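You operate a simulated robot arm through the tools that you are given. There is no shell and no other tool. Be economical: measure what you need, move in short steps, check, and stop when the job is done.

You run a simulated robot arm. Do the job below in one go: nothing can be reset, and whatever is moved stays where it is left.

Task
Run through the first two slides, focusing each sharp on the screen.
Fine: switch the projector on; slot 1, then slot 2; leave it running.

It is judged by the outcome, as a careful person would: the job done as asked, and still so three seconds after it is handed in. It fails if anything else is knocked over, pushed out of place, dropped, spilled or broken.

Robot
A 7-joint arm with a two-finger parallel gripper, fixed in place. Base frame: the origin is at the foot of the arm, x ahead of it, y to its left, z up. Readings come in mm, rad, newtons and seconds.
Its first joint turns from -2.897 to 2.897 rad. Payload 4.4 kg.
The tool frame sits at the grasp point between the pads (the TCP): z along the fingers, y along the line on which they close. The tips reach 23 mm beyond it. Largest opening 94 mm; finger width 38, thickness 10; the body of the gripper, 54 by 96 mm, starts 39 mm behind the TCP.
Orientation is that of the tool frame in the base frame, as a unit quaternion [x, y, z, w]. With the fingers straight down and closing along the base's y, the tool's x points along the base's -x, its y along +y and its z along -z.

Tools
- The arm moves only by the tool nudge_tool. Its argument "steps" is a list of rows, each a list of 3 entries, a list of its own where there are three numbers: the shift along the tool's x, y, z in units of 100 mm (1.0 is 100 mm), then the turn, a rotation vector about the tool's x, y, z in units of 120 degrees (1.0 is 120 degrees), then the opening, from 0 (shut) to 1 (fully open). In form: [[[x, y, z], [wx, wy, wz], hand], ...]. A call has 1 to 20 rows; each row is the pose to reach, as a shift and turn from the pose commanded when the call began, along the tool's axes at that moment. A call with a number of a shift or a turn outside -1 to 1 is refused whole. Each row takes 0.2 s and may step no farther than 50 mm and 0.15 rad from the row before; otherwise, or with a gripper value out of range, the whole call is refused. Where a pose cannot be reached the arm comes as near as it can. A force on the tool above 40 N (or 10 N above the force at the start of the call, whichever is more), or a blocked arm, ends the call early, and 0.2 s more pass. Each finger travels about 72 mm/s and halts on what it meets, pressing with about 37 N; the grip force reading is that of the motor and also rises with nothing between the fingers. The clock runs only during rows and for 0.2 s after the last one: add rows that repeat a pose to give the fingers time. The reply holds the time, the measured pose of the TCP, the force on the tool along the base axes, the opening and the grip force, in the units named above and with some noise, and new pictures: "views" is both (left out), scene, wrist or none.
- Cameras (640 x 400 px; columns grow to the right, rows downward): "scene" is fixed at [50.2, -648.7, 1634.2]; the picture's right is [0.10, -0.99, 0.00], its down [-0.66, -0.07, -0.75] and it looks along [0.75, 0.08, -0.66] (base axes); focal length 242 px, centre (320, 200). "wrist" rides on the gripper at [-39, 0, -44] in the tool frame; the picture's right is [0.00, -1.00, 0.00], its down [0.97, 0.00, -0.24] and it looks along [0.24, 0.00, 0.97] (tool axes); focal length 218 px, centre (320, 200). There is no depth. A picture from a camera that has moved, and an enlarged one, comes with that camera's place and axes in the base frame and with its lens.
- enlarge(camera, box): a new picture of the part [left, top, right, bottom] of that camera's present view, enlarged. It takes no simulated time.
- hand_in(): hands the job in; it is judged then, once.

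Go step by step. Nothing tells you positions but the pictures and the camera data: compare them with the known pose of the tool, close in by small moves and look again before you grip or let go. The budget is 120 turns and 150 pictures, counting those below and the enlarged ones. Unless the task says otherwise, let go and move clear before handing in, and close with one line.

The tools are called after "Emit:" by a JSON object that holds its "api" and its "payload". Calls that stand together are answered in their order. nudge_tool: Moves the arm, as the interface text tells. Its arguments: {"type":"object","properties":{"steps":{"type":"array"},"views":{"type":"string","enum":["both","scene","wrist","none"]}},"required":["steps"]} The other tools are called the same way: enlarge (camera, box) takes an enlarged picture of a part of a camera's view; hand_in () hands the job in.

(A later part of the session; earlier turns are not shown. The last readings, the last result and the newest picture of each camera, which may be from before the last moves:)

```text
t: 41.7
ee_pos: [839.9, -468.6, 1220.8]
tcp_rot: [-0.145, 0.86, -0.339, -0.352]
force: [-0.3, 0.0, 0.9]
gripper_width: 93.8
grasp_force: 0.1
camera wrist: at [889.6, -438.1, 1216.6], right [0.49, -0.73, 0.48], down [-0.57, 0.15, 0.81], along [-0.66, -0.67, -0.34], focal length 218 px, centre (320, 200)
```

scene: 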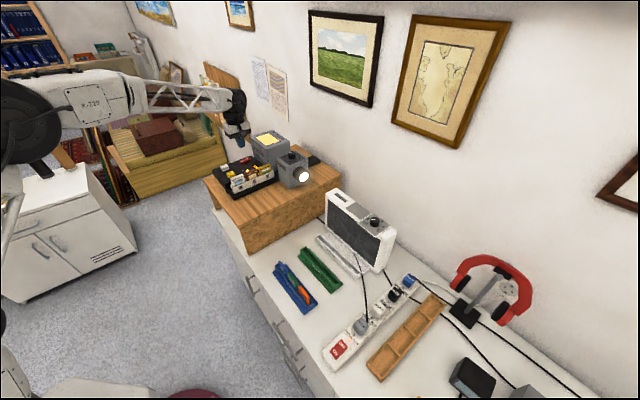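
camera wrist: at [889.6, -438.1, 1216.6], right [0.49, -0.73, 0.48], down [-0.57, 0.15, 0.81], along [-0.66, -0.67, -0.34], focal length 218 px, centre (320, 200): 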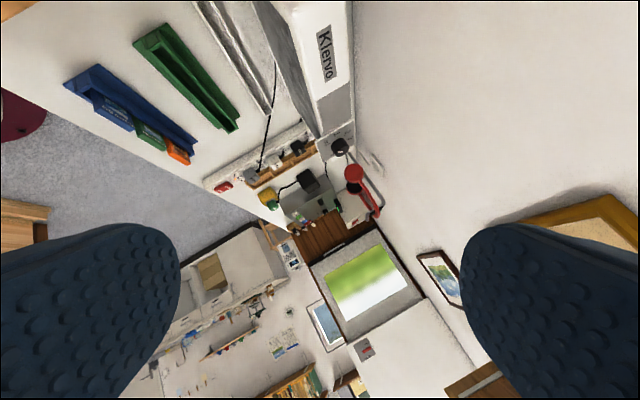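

Emit:
{"api": "enlarge", "payload": {"camera": "wrist", "box": [310, 235, 426, 340]}}

```text
3.81 times, centred on (368, 288) of wrist
camera zoom: at [889.6, -438.1, 1216.6], right [0.49, -0.73, 0.48], down [-0.57, 0.15, 0.81], along [-0.66, -0.67, -0.34], focal length 832 px, centre (137, -133)
```

zoom: 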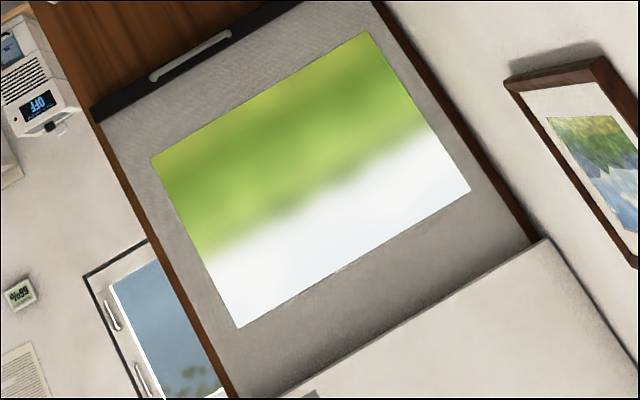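

Blur is decreasing toward lower numbers, so I'll turn further down, to about 0.4.

Emit:
{"api": "nudge_tool", "payload": {"steps": [[[0, 0, 0], [-0.03, -0.045, 0], 1], [[0, 0, 0], [-0.06, -0.09, 0], 1], [[0, 0, 0], [-0.09, -0.135, 0], 1], [[0, 0, 0], [-0.12, -0.18, 0], 1], [[0, 0, 0], [-0.15, -0.225, 0], 1], [[0, 0, 0], [-0.18, -0.27, 0], 1], [[0, 0, 0], [-0.21, -0.315, 0], 1], [[0, 0, 0], [-0.24, -0.36, 0], 1], [[0, 0, 0], [-0.27, -0.405, 0], 1]], "views": "none"}}

Emit:
{"api": "nudge_tool", "payload": {"steps": [[[-0.4, 0, 0], [0, 0, 0], 1], [[-0.8, 0, 0], [0, 0, 0], 1], [[-1, 0, 0.3], [0, 0, 0], 1], [[-1, 0, 0.6], [0, 0, 0], 1]], "views": "wrist"}}

```text
t: 43.7
ee_pos: [840.8, -468.6, 1220.3]
tcp_rot: [-0.168, 0.986, -0.003, 0.004]
force: [0.1, -0.4, 0.3]
gripper_width: 94.1
grasp_force: 0.2
```

```text
t: 44.7
ee_pos: [935.4, -435.5, 1163.6]
tcp_rot: [-0.168, 0.986, -0.004, 0.004]
force: [0.5, -0.5, -0.3]
gripper_width: 93.9
grasp_force: 0.1
camera wrist: at [971.0, -422.6, 1206.4], right [0.33, -0.94, 0.01], down [-0.92, -0.32, 0.23], along [-0.22, -0.09, -0.97], focal length 218 px, centre (320, 200)
```

wrist: 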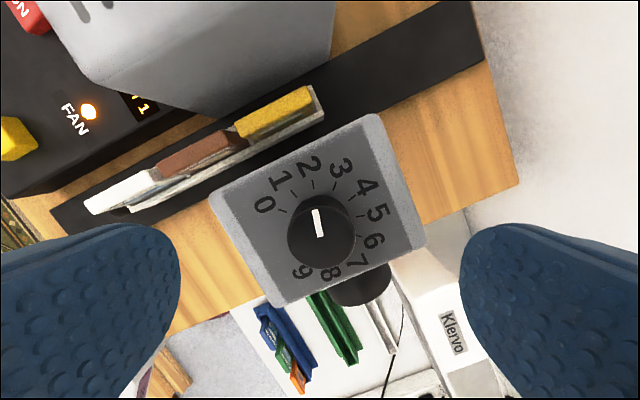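

Emit:
{"api": "nudge_tool", "payload": {"steps": [[[0, 0, 0.2], [0, 0, 0], 1], [[0, 0, 0.41], [0, 0, 0], 1], [[0, 0, 0.41], [0, 0, 0], 0.3], [[0, 0, 0.41], [0, 0, 0], 0.3], [[0, 0, 0.41], [0, 0, 0], 0.3], [[0, 0, 0.41], [0, 0, 0], 0.3], [[0, 0, 0.41], [0, 0, -0.04], 0.3], [[0, 0, 0.41], [0, 0, -0.08], 0.3], [[0, 0, 0.41], [0, 0, -0.12], 0.3], [[0, 0, 0.41], [0, 0, -0.16], 0.3], [[0, 0, 0.41], [0, 0, -0.2], 0.3], [[0, 0, 0.41], [0, 0, -0.24], 0.3], [[0, 0, 0.41], [0, 0, -0.28], 0.3], [[0, 0, 0.41], [0, 0, -0.32], 0.3], [[0, 0, 0.41], [0, 0, -0.36], 0.3], [[0, 0, 0.41], [0, 0, -0.4], 0.3]], "views": "wrist"}}

```text
t: 47.2
ee_pos: [932.9, -436.3, 1118.9]
tcp_rot: [-0.378, 0.926, -0.003, 0.001]
force: [-7.6, 6.0, 3.2]
gripper_width: 33.2
grasp_force: 45.2
stopped in row 12: the force on the tool passed its limit (the readings are from after the stop); the commanded pose is now the measured one
camera wrist: at [961.6, -407.7, 1163.9], right [0.7, -0.71, 0.01], down [-0.7, -0.68, 0.24], along [-0.17, -0.17, -0.97], focal length 218 px, centre (320, 200)
```

wrist: 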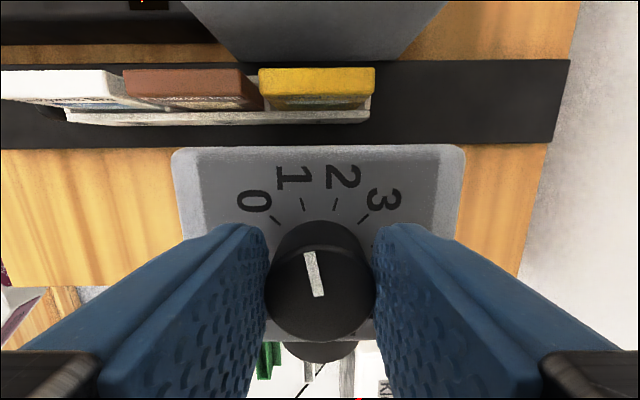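

Emit:
{"api": "nudge_tool", "payload": {"steps": [[[0, 0, 0], [0, 0, 0], 0.33], [[0, 0, 0], [0, 0, -0.03], 0.31], [[0, 0, 0], [0, 0, -0.06], 0.3], [[0, 0, 0], [0, 0, -0.09], 0.3], [[0, 0, 0], [0, 0, -0.12], 0.3], [[0, 0, 0], [0, 0, -0.15], 0.3], [[0, 0, 0], [0, 0, -0.18], 0.3]], "views": "wrist"}}

```text
t: 48.0
ee_pos: [933.4, -434.7, 1119.8]
tcp_rot: [-0.426, 0.905, -0.003, 0.001]
force: [-8.8, 9.0, 4.0]
gripper_width: 33.1
grasp_force: 45.0
stopped in row 3: the force on the tool passed its limit (the readings are from after the stop); the commanded pose is now the measured one
camera wrist: at [958.2, -404.6, 1163.8], right [0.77, -0.64, 0.01], down [-0.62, -0.75, 0.24], along [-0.15, -0.19, -0.97], focal length 218 px, centre (320, 200)
```

wrist: 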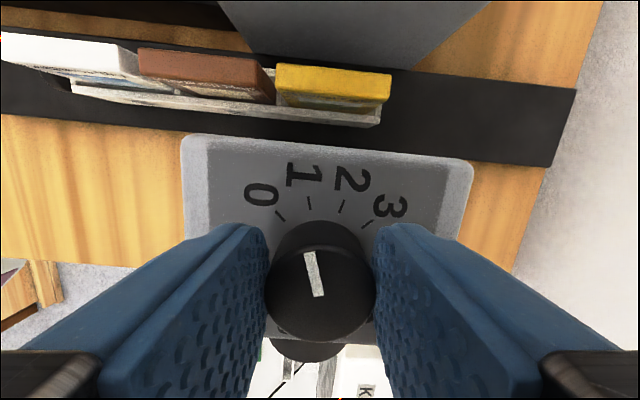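

Emit:
{"api": "nudge_tool", "payload": {"steps": [[[0, 0, 0], [0, 0, 0], 0.36], [[0, 0, 0], [0, 0, 0], 0.345], [[0, 0, 0], [0, 0, -0.03], 0.345], [[0, 0, 0], [0, 0, -0.06], 0.345], [[0, 0, 0], [0, 0, -0.09], 0.345], [[0, 0, 0], [0, 0, -0.11], 0.345]], "views": "wrist"}}

```text
t: 49.4
ee_pos: [934.5, -433.7, 1118.0]
tcp_rot: [-0.528, 0.849, -0.003, 0.0]
force: [-7.5, 4.7, 1.1]
gripper_width: 36.5
grasp_force: 4.7
camera wrist: at [951.2, -400.1, 1163.3], right [0.9, -0.44, 0.01], down [-0.43, -0.87, 0.24], along [-0.1, -0.22, -0.97], focal length 218 px, centre (320, 200)
```

wrist: 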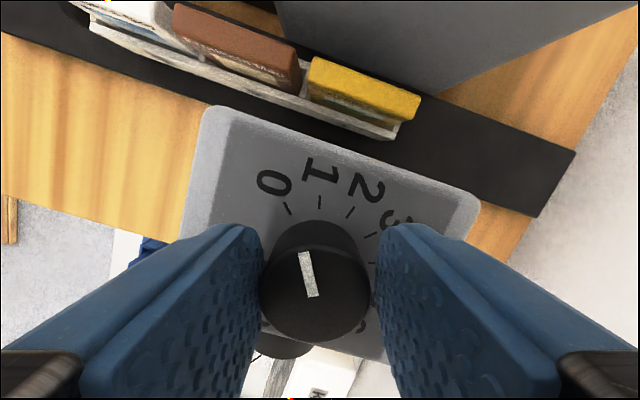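

Dial near 0.4. Release and look.

Emit:
{"api": "nudge_tool", "payload": {"steps": [[[0, 0, 0], [0, 0, 0], 1], [[0, 0, 0], [0, 0, 0], 1], [[0, 0, 0], [0, 0, 0], 1], [[0, 0, -0.3], [0, 0, 0], 1], [[0, 0, -0.6], [-0.01, 0.06, 0], 1], [[0.3, 0, -0.9], [-0.02, 0.12, 0], 1], [[0.6, 0, -1], [-0.03, 0.18, 0], 1], [[0.9, 0, -1], [-0.04, 0.24, 0], 1], [[1, 0, -1], [-0.05, 0.3, 0], 1], [[1, 0, -1], [-0.06, 0.36, 0], 1], [[1, 0, -1], [-0.07, 0.42, 0], 1], [[1, 0, -1], [-0.08, 0.48, 0], 1]], "views": "wrist"}}

```text
t: 52.0
ee_pos: [888.4, -524.2, 1219.7]
tcp_rot: [-0.458, 0.743, -0.188, -0.451]
force: [-0.4, 0.7, 0.2]
gripper_width: 93.9
grasp_force: 0.1
camera wrist: at [917.8, -473.8, 1210.4], right [0.85, -0.51, -0.13], down [-0.05, -0.33, 0.94], along [-0.52, -0.8, -0.3], focal length 218 px, centre (320, 200)
```

wrist: 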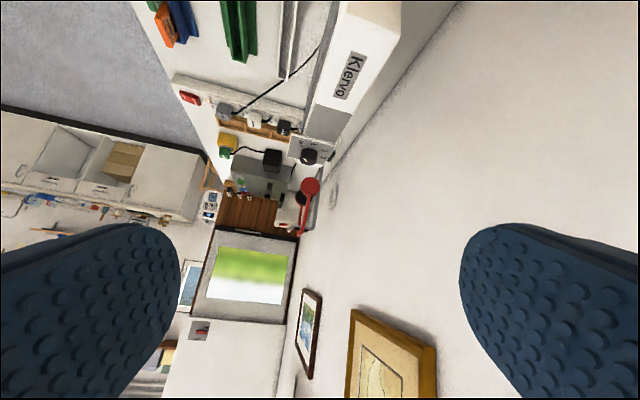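

Emit:
{"api": "enlarge", "payload": {"camera": "wrist", "box": [190, 225, 306, 325]}}

```text
4.00 times, centred on (248, 275) of wrist
camera zoom: at [917.8, -473.8, 1210.4], right [0.85, -0.51, -0.13], down [-0.05, -0.33, 0.94], along [-0.52, -0.8, -0.3], focal length 873 px, centre (608, -100)
```

zoom: 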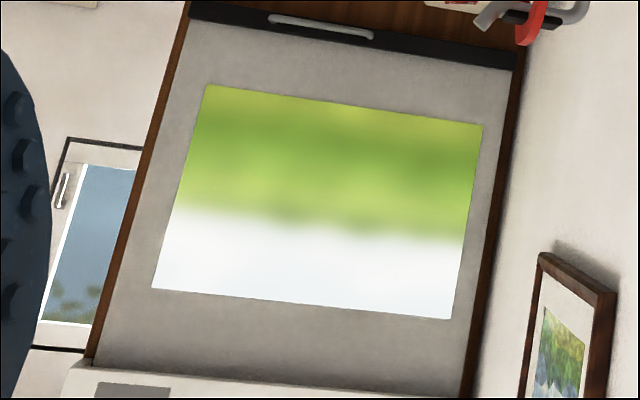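

Not decisive; enlarging more for a careful blur measure.

Emit:
{"api": "enlarge", "payload": {"camera": "wrist", "box": [215, 240, 295, 310]}}

```text
5.71 times, centred on (255, 275) of wrist
camera zoom: at [917.8, -473.8, 1210.4], right [0.85, -0.51, -0.13], down [-0.05, -0.33, 0.94], along [-0.52, -0.8, -0.3], focal length 1247 px, centre (691, -229)
```

zoom: 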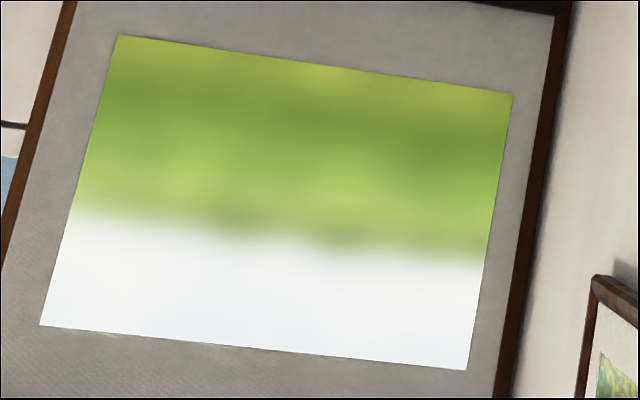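

Blur at 0.4 and at 1 look alike and least, so the optimum may sit between (~0.7), but I'd verify. Returning to the knob.

Emit:
{"api": "nudge_tool", "payload": {"steps": [[[0, 0, 0], [0.01, -0.06, 0], 1], [[0, 0, 0], [0.02, -0.12, 0], 1], [[0, 0, 0], [0.03, -0.18, 0], 1], [[0, 0, 0], [0.04, -0.24, 0], 1], [[0, 0, 0], [0.05, -0.3, 0], 1], [[0, 0, 0], [0.06, -0.36, 0], 1], [[0, 0, 0], [0.07, -0.42, 0], 1], [[0, 0, 0], [0.08, -0.48, 0], 1]], "views": "none"}}

Emit:
{"api": "nudge_tool", "payload": {"steps": [[[-0.4, 0, 0], [0, 0, 0], 1], [[-0.8, 0, 0], [0, 0, 0], 1], [[-1, 0, 0.3], [0, 0, 0], 1], [[-1, 0, 0.5], [0, 0, 0], 1]], "views": "wrist"}}

Emit:
{"api": "enlarge", "payload": {"camera": "wrist", "box": [240, 150, 400, 270]}}

```text
t: 53.8
ee_pos: [890.5, -524.3, 1218.4]
tcp_rot: [-0.528, 0.849, -0.002, 0.002]
force: [0.4, -1.0, 0.0]
gripper_width: 93.7
grasp_force: 0.2
```

```text
t: 54.8
ee_pos: [934.1, -435.6, 1167.3]
tcp_rot: [-0.528, 0.849, -0.002, 0.001]
force: [0.2, 0.2, -0.1]
gripper_width: 94.1
grasp_force: 0.1
camera wrist: at [951.6, -400.3, 1213.3], right [0.9, -0.44, 0.01], down [-0.43, -0.87, 0.24], along [-0.1, -0.22, -0.97], focal length 218 px, centre (320, 200)
```

wrist: 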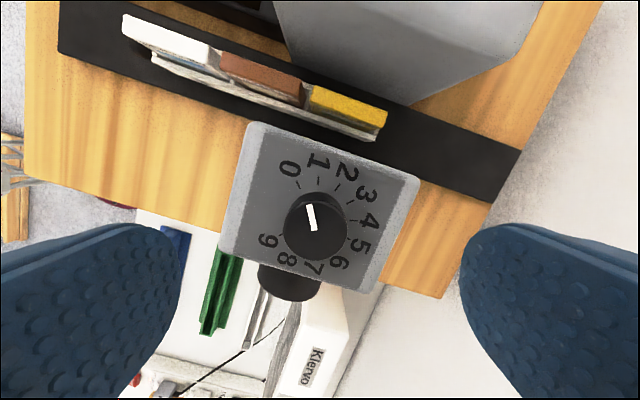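

```text
3.33 times, centred on (320, 210) of wrist
camera zoom: at [951.6, -400.3, 1213.3], right [0.9, -0.44, 0.01], down [-0.43, -0.87, 0.24], along [-0.1, -0.22, -0.97], focal length 728 px, centre (320, 167)
```

zoom: 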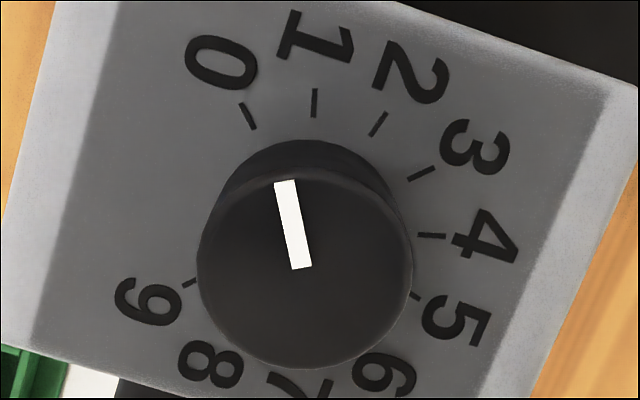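

Dial reads ~0.58. I'll turn clockwise ~8° to about 0.85 and look, in one chain.

Emit:
{"api": "nudge_tool", "payload": {"steps": [[[0, 0, 0.25], [0, 0, 0], 1], [[0, 0, 0.46], [0, 0, 0], 1], [[0, 0, 0.46], [0, 0, 0], 0.345], [[0, 0, 0.46], [0, 0, 0], 0.345], [[0, 0, 0.46], [0, 0, 0], 0.33], [[0, 0, 0.46], [0, 0, 0], 0.33], [[0, 0, 0.46], [0, 0, 0.035], 0.33], [[0, 0, 0.46], [0, 0, 0.07], 0.33], [[0, 0, 0.46], [0, 0, 0.07], 1], [[0, 0, 0.46], [0, 0, 0.07], 1], [[0, 0, 0.46], [0, 0, 0.07], 1], [[0, 0, 0.2], [0, 0, 0.07], 1], [[0, 0, 0], [0, 0, 0.1], 1], [[0, 0, 0], [0, 0, 0.15], 1]], "views": "wrist"}}

Emit:
{"api": "enlarge", "payload": {"camera": "wrist", "box": [240, 150, 400, 270]}}

Emit:
{"api": "nudge_tool", "payload": {"steps": [[[0.3, 0, -0.2], [0, 0.06, 0], 1], [[0.6, 0, -0.4], [0, 0.12, 0], 1], [[0.9, 0, -0.5], [0, 0.18, 0], 1], [[1, 0, -0.5], [0, 0.24, 0], 1], [[1, 0, -0.5], [0, 0.3, 0], 1], [[1, 0, -0.5], [0, 0.36, 0], 1], [[1, 0, -0.5], [0, 0.42, 0], 1], [[1, 0, -0.5], [0, 0.48, 0], 1], [[1, 0, -0.5], [0, 0.54, 0], 1]], "views": "wrist"}}

```text
t: 57.8
ee_pos: [933.8, -434.7, 1169.3]
tcp_rot: [-0.388, 0.922, -0.002, 0.002]
force: [-0.2, 0.0, 0.1]
gripper_width: 93.7
grasp_force: 0.1
camera wrist: at [960.8, -407.1, 1213.2], right [0.72, -0.7, 0.01], down [-0.68, -0.69, 0.24], along [-0.16, -0.18, -0.97], focal length 218 px, centre (320, 200)
```

wrist: 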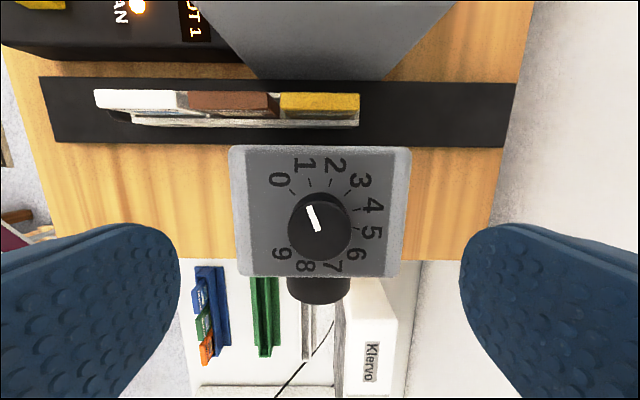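

```text
3.33 times, centred on (320, 210) of wrist
camera zoom: at [960.8, -407.1, 1213.2], right [0.72, -0.7, 0.01], down [-0.68, -0.69, 0.24], along [-0.16, -0.18, -0.97], focal length 728 px, centre (320, 167)
```

zoom: 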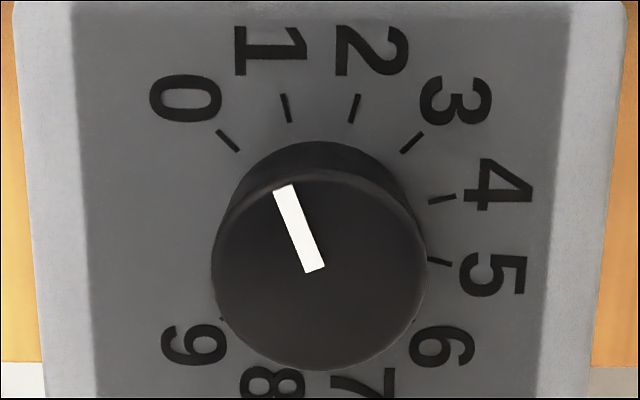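

```text
t: 59.8
ee_pos: [863.6, -507.2, 1220.5]
tcp_rot: [-0.326, 0.779, -0.21, -0.493]
force: [0.4, -0.6, 0.2]
gripper_width: 94.1
grasp_force: 0.0
camera wrist: at [903.3, -466.1, 1203.7], right [0.72, -0.7, 0.01], down [-0.14, -0.14, 0.98], along [-0.68, -0.7, -0.2], focal length 218 px, centre (320, 200)
```

wrist: 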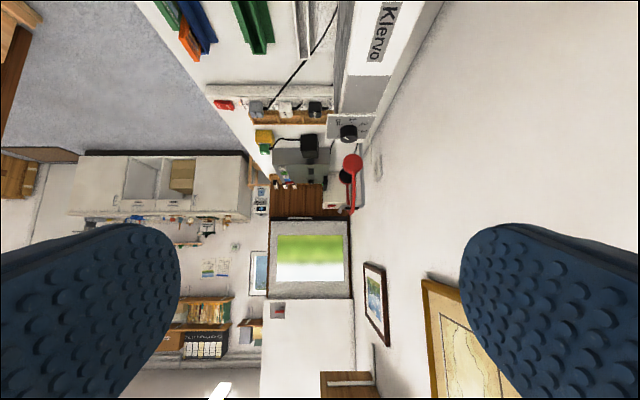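

Emit:
{"api": "enlarge", "payload": {"camera": "wrist", "box": [262, 220, 358, 300]}}

```text
5.00 times, centred on (310, 260) of wrist
camera zoom: at [903.3, -466.1, 1203.7], right [0.72, -0.7, 0.01], down [-0.14, -0.14, 0.98], along [-0.68, -0.7, -0.2], focal length 1091 px, centre (370, -100)
```

zoom: 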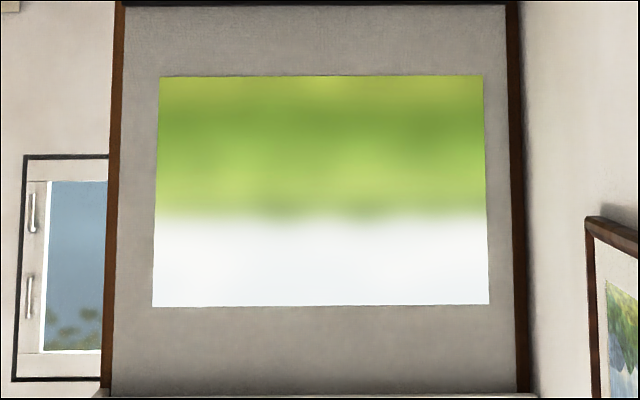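

Still blurred; differences here are small, so I need a far sample. I'll turn clockwise ~110° to ~4.3.

Emit:
{"api": "nudge_tool", "payload": {"steps": [[[0, 0, 0], [0, -0.06, 0], 1], [[0, 0, 0], [0, -0.12, 0], 1], [[0, 0, 0], [0, -0.18, 0], 1], [[0, 0, 0], [0, -0.24, 0], 1], [[0, 0, 0], [0, -0.3, 0], 1], [[0, 0, 0], [0, -0.36, 0], 1], [[0, 0, 0], [0, -0.42, 0], 1], [[0, 0, 0], [0, -0.48, 0], 1], [[0, 0, 0], [0, -0.54, 0], 1]], "views": "none"}}

Emit:
{"api": "nudge_tool", "payload": {"steps": [[[-0.3, 0, 0.1], [0, 0, -0.05], 1], [[-0.6, 0, 0.2], [0, 0, -0.1], 1], [[-0.9, 0, 0.35], [0, 0, -0.15], 1], [[-1, 0, 0.5], [0, 0, -0.2], 1], [[-1, 0, 0.5], [0, 0, -0.2], 1]], "views": "none"}}

Emit:
{"api": "nudge_tool", "payload": {"steps": [[[0, 0, 0.25], [0, 0, 0], 1], [[0, 0, 0.47], [0, 0, 0], 1], [[0, 0, 0.47], [0, 0, 0], 0.345], [[0, 0, 0.47], [0, 0, 0], 0.345], [[0, 0, 0.47], [0, 0, 0], 0.33], [[0, 0, 0.47], [0, 0, 0], 0.33], [[0, 0, 0.47], [0, 0, 0.07], 0.33], [[0, 0, 0.47], [0, 0, 0.14], 0.33], [[0, 0, 0.47], [0, 0, 0.21], 0.33], [[0, 0, 0.47], [0, 0, 0.28], 0.33], [[0, 0, 0.47], [0, 0, 0.35], 0.33], [[0, 0, 0.47], [0, 0, 0.42], 0.33], [[0, 0, 0.47], [0, 0, 0.49], 0.33], [[0, 0, 0.47], [0, 0, 0.56], 0.33], [[0, 0, 0.47], [0, 0, 0.63], 0.33], [[0, 0, 0.47], [0, 0, 0.7], 0.33], [[0, 0, 0.47], [0, 0, 0.77], 0.33], [[0, 0, 0.47], [0, 0, 0.84], 0.33], [[0, 0, 0.47], [0, 0, 0.91], 0.33]], "views": "wrist"}}

```text
t: 61.8
ee_pos: [863.1, -505.6, 1218.7]
tcp_rot: [-0.388, 0.922, -0.001, 0.002]
force: [0.2, -0.8, 0.2]
gripper_width: 94.3
grasp_force: 0.0
```

```text
t: 63.0
ee_pos: [932.9, -433.7, 1168.0]
tcp_rot: [-0.572, 0.82, -0.003, 0.0]
force: [0.9, -0.6, 0.5]
gripper_width: 94.1
grasp_force: 0.1
```

```text
t: 65.4
ee_pos: [934.8, -436.9, 1122.3]
tcp_rot: [-0.253, 0.967, -0.004, 0.002]
force: [17.3, -6.5, -2.1]
gripper_width: 33.2
grasp_force: 44.7
stopped in row 12: the force on the tool passed its limit (the readings are from after the stop); the commanded pose is now the measured one
camera wrist: at [968.4, -416.7, 1166.9], right [0.49, -0.87, 0.01], down [-0.85, -0.47, 0.24], along [-0.2, -0.12, -0.97], focal length 218 px, centre (320, 200)
```

wrist: 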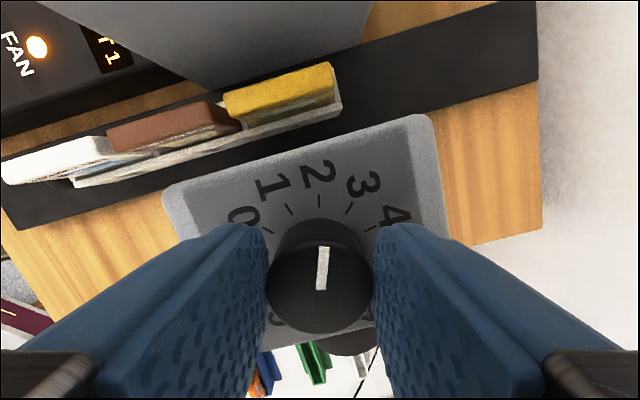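

Emit:
{"api": "nudge_tool", "payload": {"steps": [[[0, 0, 0], [0, 0, 0], 0.36], [[0, 0, 0], [0, 0, 0], 0.345], [[0, 0, 0], [0, 0, 0.06], 0.345], [[0, 0, 0], [0, 0, 0.12], 0.345], [[0, 0, 0], [0, 0, 0.18], 0.345], [[0, 0, 0], [0, 0, 0.24], 0.345], [[0, 0, 0], [0, 0, 0.3], 0.345], [[0, 0, 0], [0, 0, 0.36], 0.345], [[0, 0, 0], [0, 0, 0.42], 0.345], [[0, 0, 0], [0, 0, 0.48], 0.345], [[0, 0, 0], [0, 0, 0.54], 0.345]], "views": "wrist"}}

```text
t: 67.8
ee_pos: [934.3, -436.4, 1123.1]
tcp_rot: [0.307, 0.952, -0.001, 0.004]
force: [-8.7, -16.2, 0.9]
gripper_width: 40.1
grasp_force: 8.7
camera wrist: at [965.4, -458.8, 1167.6], right [-0.58, -0.81, 0.0], down [-0.79, 0.57, 0.23], along [-0.19, 0.14, -0.97], focal length 218 px, centre (320, 200)
```

wrist: 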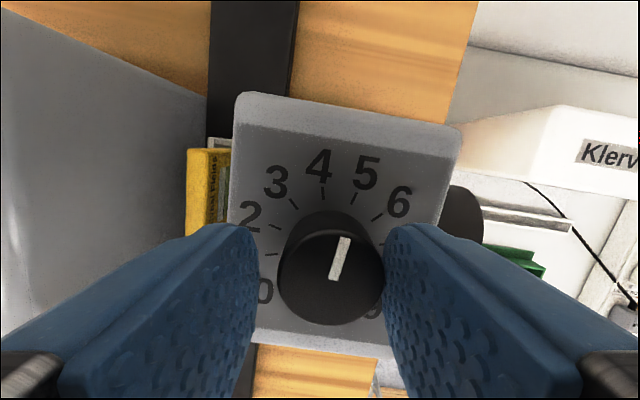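

The dial now reads ~4.6. Releasing, yawing back, and looking.

Emit:
{"api": "nudge_tool", "payload": {"steps": [[[0, 0, 0], [0, 0, 0], 1], [[0, 0, 0], [0, 0, 0], 1], [[0, 0, 0], [0, 0, 0], 1], [[0, 0, -0.25], [0, 0, 0], 1], [[0, 0, -0.47], [0, 0, -0.07], 1], [[0, 0, -0.47], [0, 0, -0.14], 1], [[0, 0, -0.47], [0, 0, -0.21], 1], [[0, 0, -0.47], [0, 0, -0.28], 1], [[0, 0, -0.47], [0, 0, -0.35], 1], [[0, 0, -0.47], [0, 0, -0.42], 1], [[0, 0, -0.47], [0, 0, -0.49], 1], [[0, 0, -0.47], [0, 0, -0.56], 1], [[0, 0, -0.47], [0, 0, -0.63], 1], [[0, 0, -0.47], [0, 0, -0.68], 1]], "views": "none"}}

Emit:
{"api": "nudge_tool", "payload": {"steps": [[[0.3, 0, -0.2], [0, 0.06, 0], 1], [[0.6, 0, -0.4], [0, 0.12, 0], 1], [[0.9, 0, -0.5], [0, 0.18, 0], 1], [[1, 0, -0.5], [0, 0.24, 0], 1], [[1, 0, -0.5], [0, 0.3, 0], 1], [[1, 0, -0.5], [0, 0.36, 0], 1], [[1, 0, -0.5], [0, 0.42, 0], 1], [[1, 0, -0.5], [0, 0.48, 0], 1], [[1, 0, -0.5], [0, 0.54, 0], 1]], "views": "none"}}

Emit:
{"api": "enlarge", "payload": {"camera": "wrist", "box": [262, 220, 358, 300]}}

```text
t: 70.8
ee_pos: [933.4, -436.3, 1168.7]
tcp_rot: [-0.391, 0.92, -0.004, 0.002]
force: [0.4, 0.2, 0.6]
gripper_width: 94.1
grasp_force: 0.0
```

```text
t: 72.8
ee_pos: [864.3, -507.1, 1218.8]
tcp_rot: [-0.328, 0.778, -0.213, -0.492]
force: [0.0, -0.2, 0.0]
gripper_width: 94.1
grasp_force: 0.0
```

```text
5.00 times, centred on (310, 260) of wrist
camera zoom: at [903.4, -466.7, 1204.3], right [0.72, -0.69, 0.01], down [-0.14, -0.13, 0.98], along [-0.68, -0.71, -0.2], focal length 1091 px, centre (370, -100)
```

zoom: 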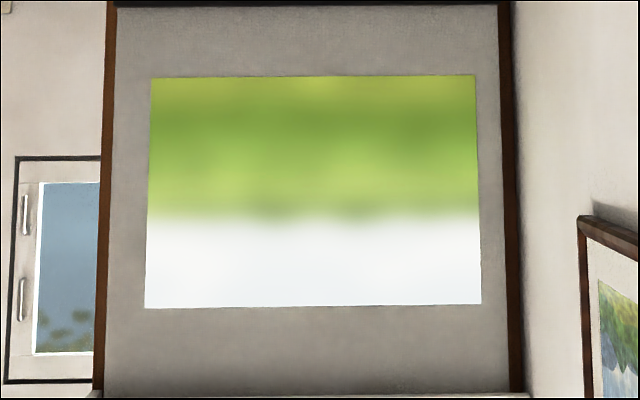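

Same blur as at low values, so it is saturating; the sharp point must be elsewhere. Trying ~6.6.

Emit:
{"api": "nudge_tool", "payload": {"steps": [[[0, 0, 0], [0, -0.06, 0], 1], [[0, 0, 0], [0, -0.12, 0], 1], [[0, 0, 0], [0, -0.18, 0], 1], [[0, 0, 0], [0, -0.24, 0], 1], [[0, 0, 0], [0, -0.3, 0], 1], [[0, 0, 0], [0, -0.36, 0], 1], [[0, 0, 0], [0, -0.42, 0], 1], [[0, 0, 0], [0, -0.48, 0], 1], [[0, 0, 0], [0, -0.54, 0], 1]], "views": "none"}}

Emit:
{"api": "nudge_tool", "payload": {"steps": [[[-0.3, 0, 0.1], [0, 0, 0], 1], [[-0.6, 0, 0.2], [0, 0, 0], 1], [[-0.9, 0, 0.35], [0, 0, 0], 1], [[-1, 0, 0.5], [0, 0, 0], 1], [[-1, 0, 0.5], [0, 0, 0], 1]], "views": "none"}}

Emit:
{"api": "nudge_tool", "payload": {"steps": [[[0, 0, 0.25], [0, 0, 0], 1], [[0, 0, 0.47], [0, 0, 0], 1], [[0, 0, 0.47], [0, 0, 0], 0.345], [[0, 0, 0.47], [0, 0, 0], 0.345], [[0, 0, 0.47], [0, 0, 0], 0.345], [[0, 0, 0.47], [0, 0, 0], 0.345], [[0, 0, 0.47], [0, 0, 0.06], 0.345], [[0, 0, 0.47], [0, 0, 0.12], 0.345], [[0, 0, 0.47], [0, 0, 0.18], 0.345], [[0, 0, 0.47], [0, 0, 0.24], 0.345], [[0, 0, 0.47], [0, 0, 0.3], 0.345], [[0, 0, 0.47], [0, 0, 0.36], 0.345], [[0, 0, 0.47], [0, 0, 0.42], 0.345], [[0, 0, 0.47], [0, 0, 0.48], 0.345], [[0, 0, 0.47], [0, 0, 0.51], 0.345]], "views": "wrist"}}

```text
t: 74.8
ee_pos: [864.9, -508.4, 1219.3]
tcp_rot: [-0.391, 0.921, -0.003, 0.002]
force: [-0.5, 0.0, 0.5]
gripper_width: 94.0
grasp_force: 0.1
```

```text
t: 76.0
ee_pos: [934.2, -433.9, 1168.1]
tcp_rot: [-0.39, 0.921, -0.004, 0.003]
force: [0.0, 0.7, 0.1]
gripper_width: 93.9
grasp_force: 0.0
```

```text
t: 79.2
ee_pos: [935.2, -436.1, 1122.5]
tcp_rot: [0.134, 0.991, -0.003, 0.004]
force: [-1.5, -14.9, -3.0]
gripper_width: 39.0
grasp_force: 7.9
camera wrist: at [971.5, -446.3, 1167.3], right [-0.26, -0.96, 0.0], down [-0.94, 0.26, 0.23], along [-0.23, 0.06, -0.97], focal length 218 px, centre (320, 200)
```

wrist: 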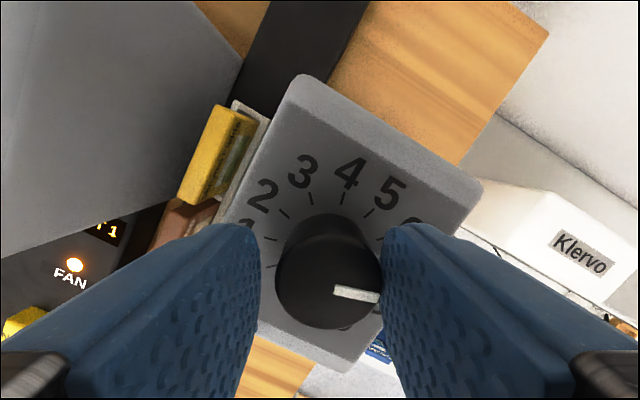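

Dial ~6.9. Releasing and looking.

Emit:
{"api": "nudge_tool", "payload": {"steps": [[[0, 0, 0], [0, 0, 0], 1], [[0, 0, 0], [0, 0, 0], 1], [[0, 0, 0], [0, 0, 0], 1], [[0, 0, -0.25], [0, 0, 0], 1], [[0, 0, -0.47], [0, 0, -0.07], 1], [[0, 0, -0.47], [0, 0, -0.14], 1], [[0, 0, -0.47], [0, 0, -0.21], 1], [[0, 0, -0.47], [0, 0, -0.28], 1], [[0, 0, -0.47], [0, 0, -0.35], 1], [[0, 0, -0.47], [0, 0, -0.42], 1], [[0, 0, -0.47], [0, 0, -0.49], 1], [[0, 0, -0.47], [0, 0, -0.51], 1]], "views": "wrist"}}

Emit:
{"api": "nudge_tool", "payload": {"steps": [[[0.3, 0, -0.2], [0, 0.06, 0], 1], [[0.6, 0, -0.4], [0, 0.12, 0], 1], [[0.9, 0, -0.5], [0, 0.18, 0], 1], [[1, 0, -0.5], [0, 0.24, 0], 1], [[1, 0, -0.5], [0, 0.3, 0], 1], [[1, 0, -0.5], [0, 0.36, 0], 1], [[1, 0, -0.5], [0, 0.42, 0], 1], [[1, 0, -0.5], [0, 0.48, 0], 1], [[1, 0, -0.5], [0, 0.54, 0], 1]], "views": "none"}}

Emit:
{"api": "enlarge", "payload": {"camera": "wrist", "box": [262, 220, 358, 300]}}

```text
t: 81.8
ee_pos: [933.2, -436.0, 1168.8]
tcp_rot: [-0.391, 0.92, -0.004, 0.002]
force: [-0.1, 0.3, -0.5]
gripper_width: 94.2
grasp_force: 0.0
camera wrist: at [960.8, -407.2, 1214.1], right [0.72, -0.69, 0.01], down [-0.67, -0.7, 0.24], along [-0.16, -0.18, -0.97], focal length 218 px, centre (320, 200)
```

wrist: 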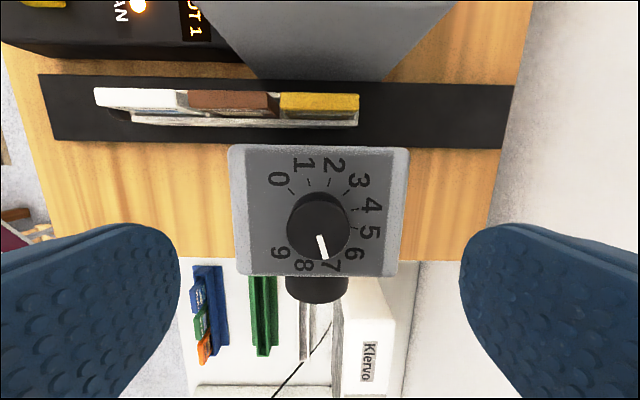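

```text
t: 83.8
ee_pos: [864.3, -507.4, 1220.6]
tcp_rot: [-0.327, 0.778, -0.213, -0.492]
force: [0.5, -0.3, 0.2]
gripper_width: 93.9
grasp_force: 0.1
```

```text
5.00 times, centred on (310, 260) of wrist
camera zoom: at [903.5, -466.8, 1204.4], right [0.72, -0.69, 0.01], down [-0.14, -0.13, 0.98], along [-0.68, -0.71, -0.2], focal length 1091 px, centre (370, -100)
```

zoom: 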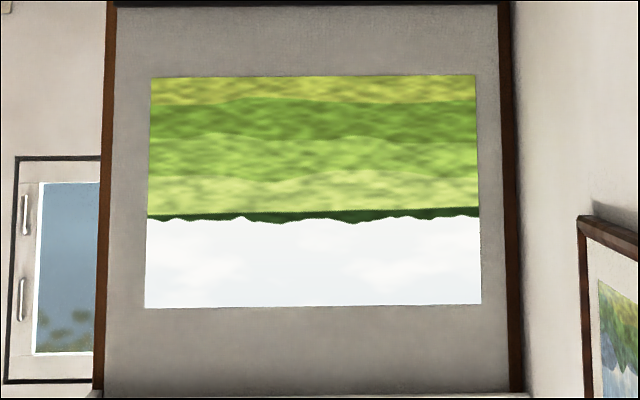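

Slot 1 is now sharp or nearly so at ~7. Zooming closer to judge.

Emit:
{"api": "enlarge", "payload": {"camera": "wrist", "box": [280, 232, 320, 268]}}

```text
11.11 times, centred on (300, 250) of wrist
camera zoom: at [903.5, -466.8, 1204.4], right [0.72, -0.69, 0.01], down [-0.14, -0.13, 0.98], along [-0.68, -0.71, -0.2], focal length 2425 px, centre (542, -356)
```

zoom: 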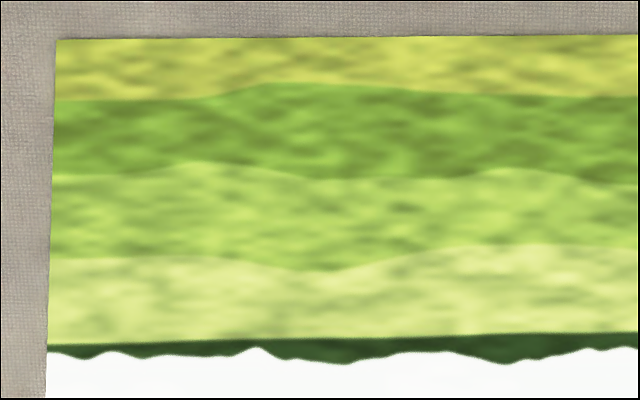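

Edges look crisp with maybe slight softness; I'll test a small clockwise step (~+0.25) to bracket it.

Emit:
{"api": "nudge_tool", "payload": {"steps": [[[0, 0, 0], [0, -0.06, 0], 1], [[0, 0, 0], [0, -0.12, 0], 1], [[0, 0, 0], [0, -0.18, 0], 1], [[0, 0, 0], [0, -0.24, 0], 1], [[0, 0, 0], [0, -0.3, 0], 1], [[0, 0, 0], [0, -0.36, 0], 1], [[0, 0, 0], [0, -0.42, 0], 1], [[0, 0, 0], [0, -0.48, 0], 1], [[0, 0, 0], [0, -0.54, 0], 1]], "views": "none"}}

Emit:
{"api": "nudge_tool", "payload": {"steps": [[[-0.3, 0, 0.1], [0, 0, 0], 1], [[-0.6, 0, 0.2], [0, 0, 0], 1], [[-0.9, 0, 0.35], [0, 0, 0], 1], [[-1, 0, 0.5], [0, 0, 0], 1], [[-1, 0, 0.5], [0, 0, 0], 1]], "views": "none"}}

Emit:
{"api": "enlarge", "payload": {"camera": "wrist", "box": [240, 170, 400, 290]}}

Emit:
{"api": "nudge_tool", "payload": {"steps": [[[0, 0, 0.25], [0, 0, 0], 1], [[0, 0, 0.47], [0, 0, 0], 1], [[0, 0, 0.47], [0, 0, 0], 0.345], [[0, 0, 0.47], [0, 0, 0], 0.345], [[0, 0, 0.47], [0, 0, 0], 0.345], [[0, 0, 0.47], [0, 0, 0], 0.345], [[0, 0, 0.47], [0, 0, 0.03], 0.345], [[0, 0, 0.47], [0, 0, 0.065], 0.345], [[0, 0, 0.47], [0, 0, 0.065], 1], [[0, 0, 0.47], [0, 0, 0.065], 1], [[0, 0, 0.47], [0, 0, 0.065], 1], [[0, 0, 0.25], [0, 0, 0.065], 1], [[0, 0, 0], [0, 0, 0], 1]], "views": "none"}}

Emit:
{"api": "enlarge", "payload": {"camera": "wrist", "box": [240, 170, 400, 290]}}

Emit:
{"api": "nudge_tool", "payload": {"steps": [[[0.3, 0, -0.2], [0, 0.06, 0], 1], [[0.6, 0, -0.4], [0, 0.12, 0], 1], [[0.9, 0, -0.5], [0, 0.18, 0], 1], [[1, 0, -0.5], [0, 0.24, 0], 1], [[1, 0, -0.5], [0, 0.3, 0], 1], [[1, 0, -0.5], [0, 0.36, 0], 1], [[1, 0, -0.5], [0, 0.42, 0], 1], [[1, 0, -0.5], [0, 0.48, 0], 1], [[1, 0, -0.5], [0, 0.54, 0], 1]], "views": "none"}}

Emit:
{"api": "enlarge", "payload": {"camera": "wrist", "box": [280, 232, 320, 268]}}

```text
t: 85.8
ee_pos: [864.3, -506.5, 1218.3]
tcp_rot: [-0.39, 0.921, -0.004, 0.003]
force: [0.0, -0.6, 1.1]
gripper_width: 94.0
grasp_force: 0.1
```

```text
t: 87.0
ee_pos: [933.9, -434.7, 1169.2]
tcp_rot: [-0.39, 0.921, -0.004, 0.002]
force: [-0.1, 0.5, 0.1]
gripper_width: 93.9
grasp_force: 0.1
```

```text
3.33 times, centred on (320, 230) of wrist
camera zoom: at [960.9, -406.9, 1214.1], right [0.72, -0.69, 0.01], down [-0.68, -0.7, 0.24], along [-0.16, -0.18, -0.97], focal length 728 px, centre (320, 100)
```

zoom: 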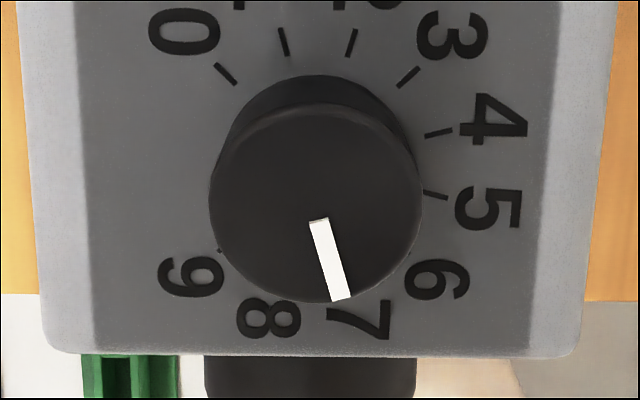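

```text
t: 89.8
ee_pos: [934.6, -434.3, 1168.3]
tcp_rot: [-0.391, 0.92, -0.003, 0.002]
force: [0.2, 0.3, -0.4]
gripper_width: 93.8
grasp_force: 0.1
```

```text
3.33 times, centred on (320, 230) of wrist
camera zoom: at [961.0, -406.9, 1213.4], right [0.72, -0.69, 0.01], down [-0.68, -0.7, 0.24], along [-0.16, -0.18, -0.97], focal length 728 px, centre (320, 100)
```

zoom: 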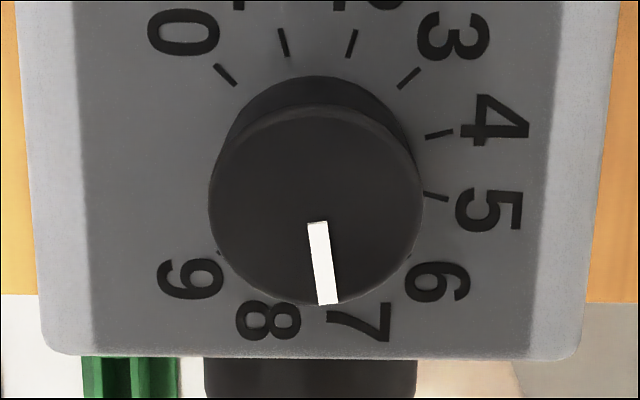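

```text
t: 91.8
ee_pos: [864.4, -506.7, 1218.8]
tcp_rot: [-0.328, 0.778, -0.214, -0.492]
force: [0.0, 0.1, -0.4]
gripper_width: 94.0
grasp_force: 0.1
```

```text
11.11 times, centred on (300, 250) of wrist
camera zoom: at [903.3, -466.8, 1204.3], right [0.72, -0.69, 0.01], down [-0.14, -0.13, 0.98], along [-0.68, -0.71, -0.2], focal length 2425 px, centre (542, -356)
```

zoom: 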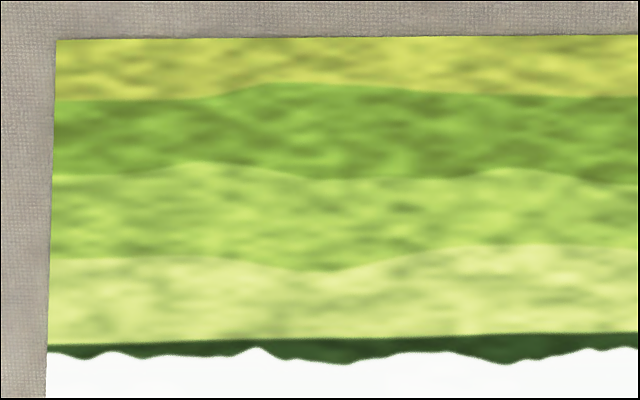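

Identical sharpness, so 7 is well inside the sharp zone. Slot 1 is done; now to NEXT with fingers closed.

Emit:
{"api": "nudge_tool", "payload": {"steps": [[[0, 0, 0], [0, -0.06, 0], 0], [[0, 0, 0], [0, -0.12, 0], 0], [[0, 0, 0], [0, -0.18, 0], 0], [[0, 0, 0], [0, -0.24, 0], 0], [[0, 0, 0], [0, -0.3, 0], 0], [[0, 0, 0], [0, -0.36, 0], 0], [[0, 0, 0], [0, -0.42, 0], 0], [[0, 0, 0], [0, -0.48, 0], 0], [[0, 0, 0], [0, -0.54, 0], 0]], "views": "none"}}

Emit:
{"api": "nudge_tool", "payload": {"steps": [[[-0.3, 0.25, 0], [0, 0, 0], 0], [[-0.6, 0.5, 0], [0, 0, 0], 0], [[-0.89, 0.74, 0], [0, 0, 0], 0]], "views": "none"}}

Emit:
{"api": "nudge_tool", "payload": {"steps": [[[-0.3, 0.25, 0], [0, 0, 0], 0], [[-0.6, 0.5, 0], [0, 0, 0], 0], [[-0.89, 0.74, 0], [0, 0, 0], 0]], "views": "none"}}

Emit:
{"api": "nudge_tool", "payload": {"steps": [[[-0.3, 0.25, 0.2], [0, 0, 0], 0], [[-0.6, 0.5, 0.5], [0, 0, 0], 0], [[-0.88, 0.72, 0.8], [0, 0, 0], 0], [[-0.88, 0.72, 1.0], [0, 0, 0], 0]], "views": "wrist"}}

```text
t: 93.8
ee_pos: [864.7, -507.8, 1219.9]
tcp_rot: [-0.391, 0.92, -0.004, 0.002]
force: [0.2, -0.8, -0.9]
gripper_width: 0.1
grasp_force: 36.8
```

```text
t: 94.6
ee_pos: [872.8, -391.7, 1218.0]
tcp_rot: [-0.392, 0.92, -0.003, 0.002]
force: [0.3, 0.4, -0.3]
gripper_width: 0.1
grasp_force: 36.9
```

```text
t: 95.4
ee_pos: [880.7, -275.4, 1217.2]
tcp_rot: [-0.391, 0.92, -0.004, 0.002]
force: [0.0, 0.5, 0.5]
gripper_width: 0.0
grasp_force: 37.1
```

```text
t: 96.4
ee_pos: [890.5, -162.3, 1116.5]
tcp_rot: [-0.392, 0.92, -0.004, 0.002]
force: [1.3, 0.4, 0.0]
gripper_width: 0.2
grasp_force: 36.6
camera wrist: at [918.2, -133.8, 1162.8], right [0.72, -0.69, 0.01], down [-0.68, -0.7, 0.24], along [-0.16, -0.18, -0.97], focal length 218 px, centre (320, 200)
```

wrist: 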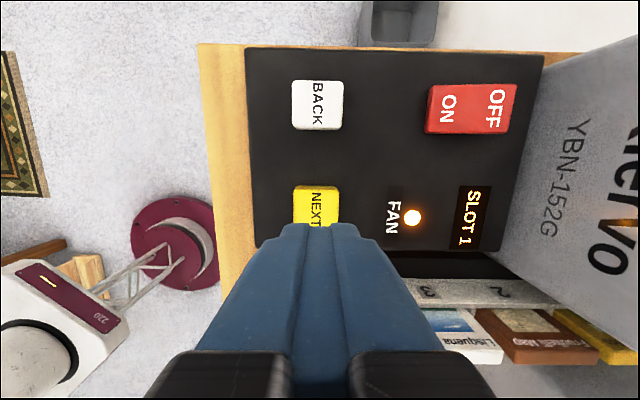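

In place. Pressing NEXT once, then rising.

Emit:
{"api": "nudge_tool", "payload": {"steps": [[[0, 0, 0.3], [0, 0, 0], 0], [[0, 0, 0.6], [0, 0, 0], 0], [[0, 0, 0.72], [0, 0, 0], 0], [[0, 0, 0.77], [0, 0, 0], 0], [[0, 0, 0.81], [0, 0, 0], 0], [[0, 0, 0.845], [0, 0, 0], 0], [[0, 0, 0.7], [0, 0, 0], 0], [[0, 0, 0.4], [0, 0, 0], 0], [[0, 0, 0], [0, 0, 0], 0], [[0, 0, -0.4], [0, 0, 0], 0], [[0, 0, -0.8], [0, 0, 0], 0], [[0, 0, -1], [0, 0, 0], 0]], "views": "wrist"}}

```text
t: 99.0
ee_pos: [889.7, -162.0, 1217.7]
tcp_rot: [-0.391, 0.92, -0.003, 0.002]
force: [0.5, -0.3, -0.1]
gripper_width: 0.0
grasp_force: 37.0
camera wrist: at [917.3, -134.7, 1262.9], right [0.72, -0.69, 0.01], down [-0.68, -0.7, 0.24], along [-0.16, -0.18, -0.97], focal length 218 px, centre (320, 200)
```

wrist: 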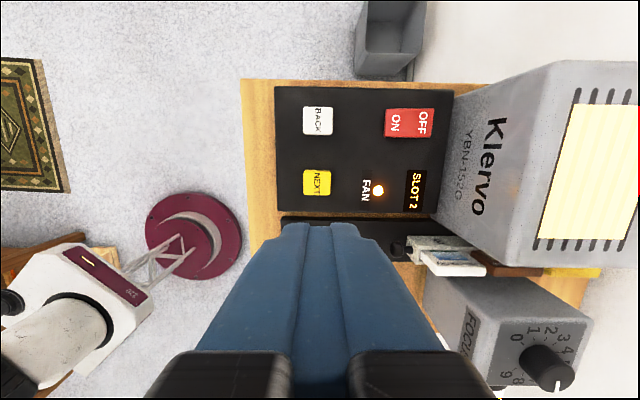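

SLOT 2 is loaded. Returning to the viewing pose with fingers opening.

Emit:
{"api": "nudge_tool", "payload": {"steps": [[[0.3, -0.25, 0], [0, 0, 0], 1], [[0.6, -0.5, 0], [0, 0, 0], 1], [[0.89, -0.74, 0], [0, 0, 0], 1]], "views": "none"}}

Emit:
{"api": "nudge_tool", "payload": {"steps": [[[0.3, -0.25, 0], [0, 0, 0], 1], [[0.6, -0.5, 0], [0, 0, 0], 1], [[0.89, -0.74, 0], [0, 0, 0], 1]], "views": "none"}}

Emit:
{"api": "nudge_tool", "payload": {"steps": [[[0.3, -0.25, 0], [0, 0.06, 0], 1], [[0.6, -0.5, 0], [0, 0.12, 0], 1], [[0.88, -0.72, 0], [0, 0.18, 0], 1], [[0.88, -0.72, 0], [0, 0.24, 0], 1], [[0.88, -0.72, 0], [0, 0.3, 0], 1], [[0.88, -0.72, 0], [0, 0.36, 0], 1], [[0.88, -0.72, 0], [0, 0.42, 0], 1], [[0.88, -0.72, 0], [0, 0.48, 0], 1], [[0.88, -0.72, 0], [0, 0.54, 0], 1]], "views": "none"}}

Emit:
{"api": "enlarge", "payload": {"camera": "wrist", "box": [262, 220, 358, 300]}}

```text
t: 99.8
ee_pos: [880.4, -277.8, 1217.3]
tcp_rot: [-0.391, 0.92, -0.004, 0.002]
force: [-0.8, 0.3, -1.1]
gripper_width: 94.1
grasp_force: 0.2
```

```text
t: 100.6
ee_pos: [874.6, -393.0, 1218.6]
tcp_rot: [-0.392, 0.92, -0.003, 0.004]
force: [-0.3, -0.5, 0.8]
gripper_width: 94.0
grasp_force: 0.1
```

```text
t: 102.6
ee_pos: [865.3, -507.3, 1220.1]
tcp_rot: [-0.328, 0.778, -0.213, -0.491]
force: [0.2, 0.3, -0.4]
gripper_width: 94.0
grasp_force: 0.2
```

```text
5.00 times, centred on (310, 260) of wrist
camera zoom: at [903.6, -467.0, 1204.3], right [0.72, -0.69, 0.01], down [-0.14, -0.13, 0.98], along [-0.68, -0.71, -0.2], focal length 1091 px, centre (370, -100)
```

zoom: 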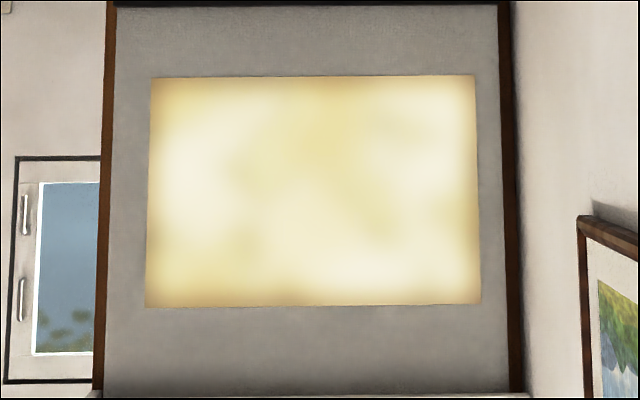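

Slot 2 is very blurred here. Turning counter-clockwise ~75° to ~4.5 and looking.

Emit:
{"api": "nudge_tool", "payload": {"steps": [[[0, 0, 0], [0, -0.06, 0], 1], [[0, 0, 0], [0, -0.12, 0], 1], [[0, 0, 0], [0, -0.18, 0], 1], [[0, 0, 0], [0, -0.24, 0], 1], [[0, 0, 0], [0, -0.3, 0], 1], [[0, 0, 0], [0, -0.36, 0], 1], [[0, 0, 0], [0, -0.42, 0], 1], [[0, 0, 0], [0, -0.48, 0], 1], [[0, 0, 0], [0, -0.54, 0], 1]], "views": "none"}}

Emit:
{"api": "nudge_tool", "payload": {"steps": [[[-0.3, 0, 0.1], [0, 0, 0.06], 1], [[-0.6, 0, 0.2], [0, 0, 0.12], 1], [[-0.9, 0, 0.35], [0, 0, 0.18], 1], [[-1, 0, 0.5], [0, 0, 0.24], 1], [[-1, 0, 0.5], [0, 0, 0.3], 1], [[-1, 0, 0.5], [0, 0, 0.36], 1], [[-1, 0, 0.5], [0, 0, 0.42], 1], [[-1, 0, 0.5], [0, 0, 0.48], 1], [[-1, 0, 0.5], [0, 0, 0.54], 1], [[-1, 0, 0.5], [0, 0, 0.6], 1], [[-1, 0, 0.5], [0, 0, 0.6], 1]], "views": "wrist"}}

Emit:
{"api": "nudge_tool", "payload": {"steps": [[[0, 0, 0.25], [0, 0, 0], 1], [[0, 0, 0.47], [0, 0, 0], 1], [[0, 0, 0.47], [0, 0, 0], 0.345], [[0, 0, 0.47], [0, 0, 0], 0.345], [[0, 0, 0.47], [0, 0, 0], 0.345], [[0, 0, 0.47], [0, 0, 0], 0.345], [[0, 0, 0.47], [0, 0, -0.06], 0.345], [[0, 0, 0.47], [0, 0, -0.12], 0.345], [[0, 0, 0.47], [0, 0, -0.18], 0.345], [[0, 0, 0.47], [0, 0, -0.24], 0.345], [[0, 0, 0.47], [0, 0, -0.3], 0.345], [[0, 0, 0.47], [0, 0, -0.36], 0.345], [[0, 0, 0.47], [0, 0, -0.42], 0.345], [[0, 0, 0.47], [0, 0, -0.48], 0.345], [[0, 0, 0.47], [0, 0, -0.54], 0.345], [[0, 0, 0.47], [0, 0, -0.6], 0.345]], "views": "wrist"}}

```text
t: 104.6
ee_pos: [864.6, -507.8, 1218.3]
tcp_rot: [-0.39, 0.921, -0.003, 0.003]
force: [0.0, -0.1, 0.6]
gripper_width: 93.7
grasp_force: 0.0
```

```text
t: 107.0
ee_pos: [934.7, -434.5, 1169.2]
tcp_rot: [0.225, 0.974, -0.002, 0.004]
force: [0.3, -0.2, 0.1]
gripper_width: 94.2
grasp_force: 0.1
camera wrist: at [969.0, -452.5, 1214.4], right [-0.44, -0.9, 0.0], down [-0.87, 0.43, 0.23], along [-0.21, 0.1, -0.97], focal length 218 px, centre (320, 200)
```

wrist: 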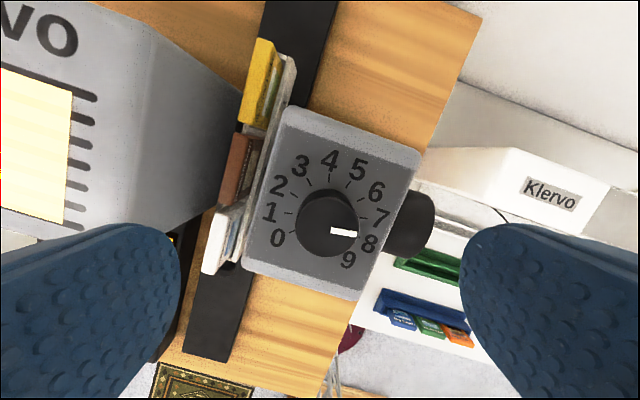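

```text
t: 110.4
ee_pos: [934.0, -434.7, 1123.2]
tcp_rot: [-0.392, 0.92, -0.003, 0.003]
force: [-18.4, 14.3, 1.9]
gripper_width: 33.6
grasp_force: 44.9
camera wrist: at [960.6, -406.8, 1167.4], right [0.72, -0.69, 0.01], down [-0.67, -0.7, 0.24], along [-0.16, -0.18, -0.97], focal length 218 px, centre (320, 200)
```

wrist: 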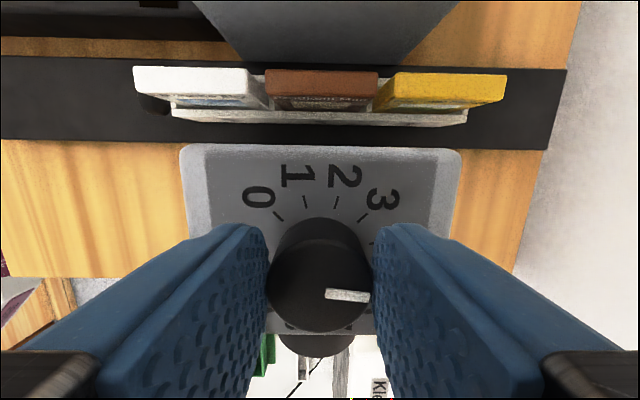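

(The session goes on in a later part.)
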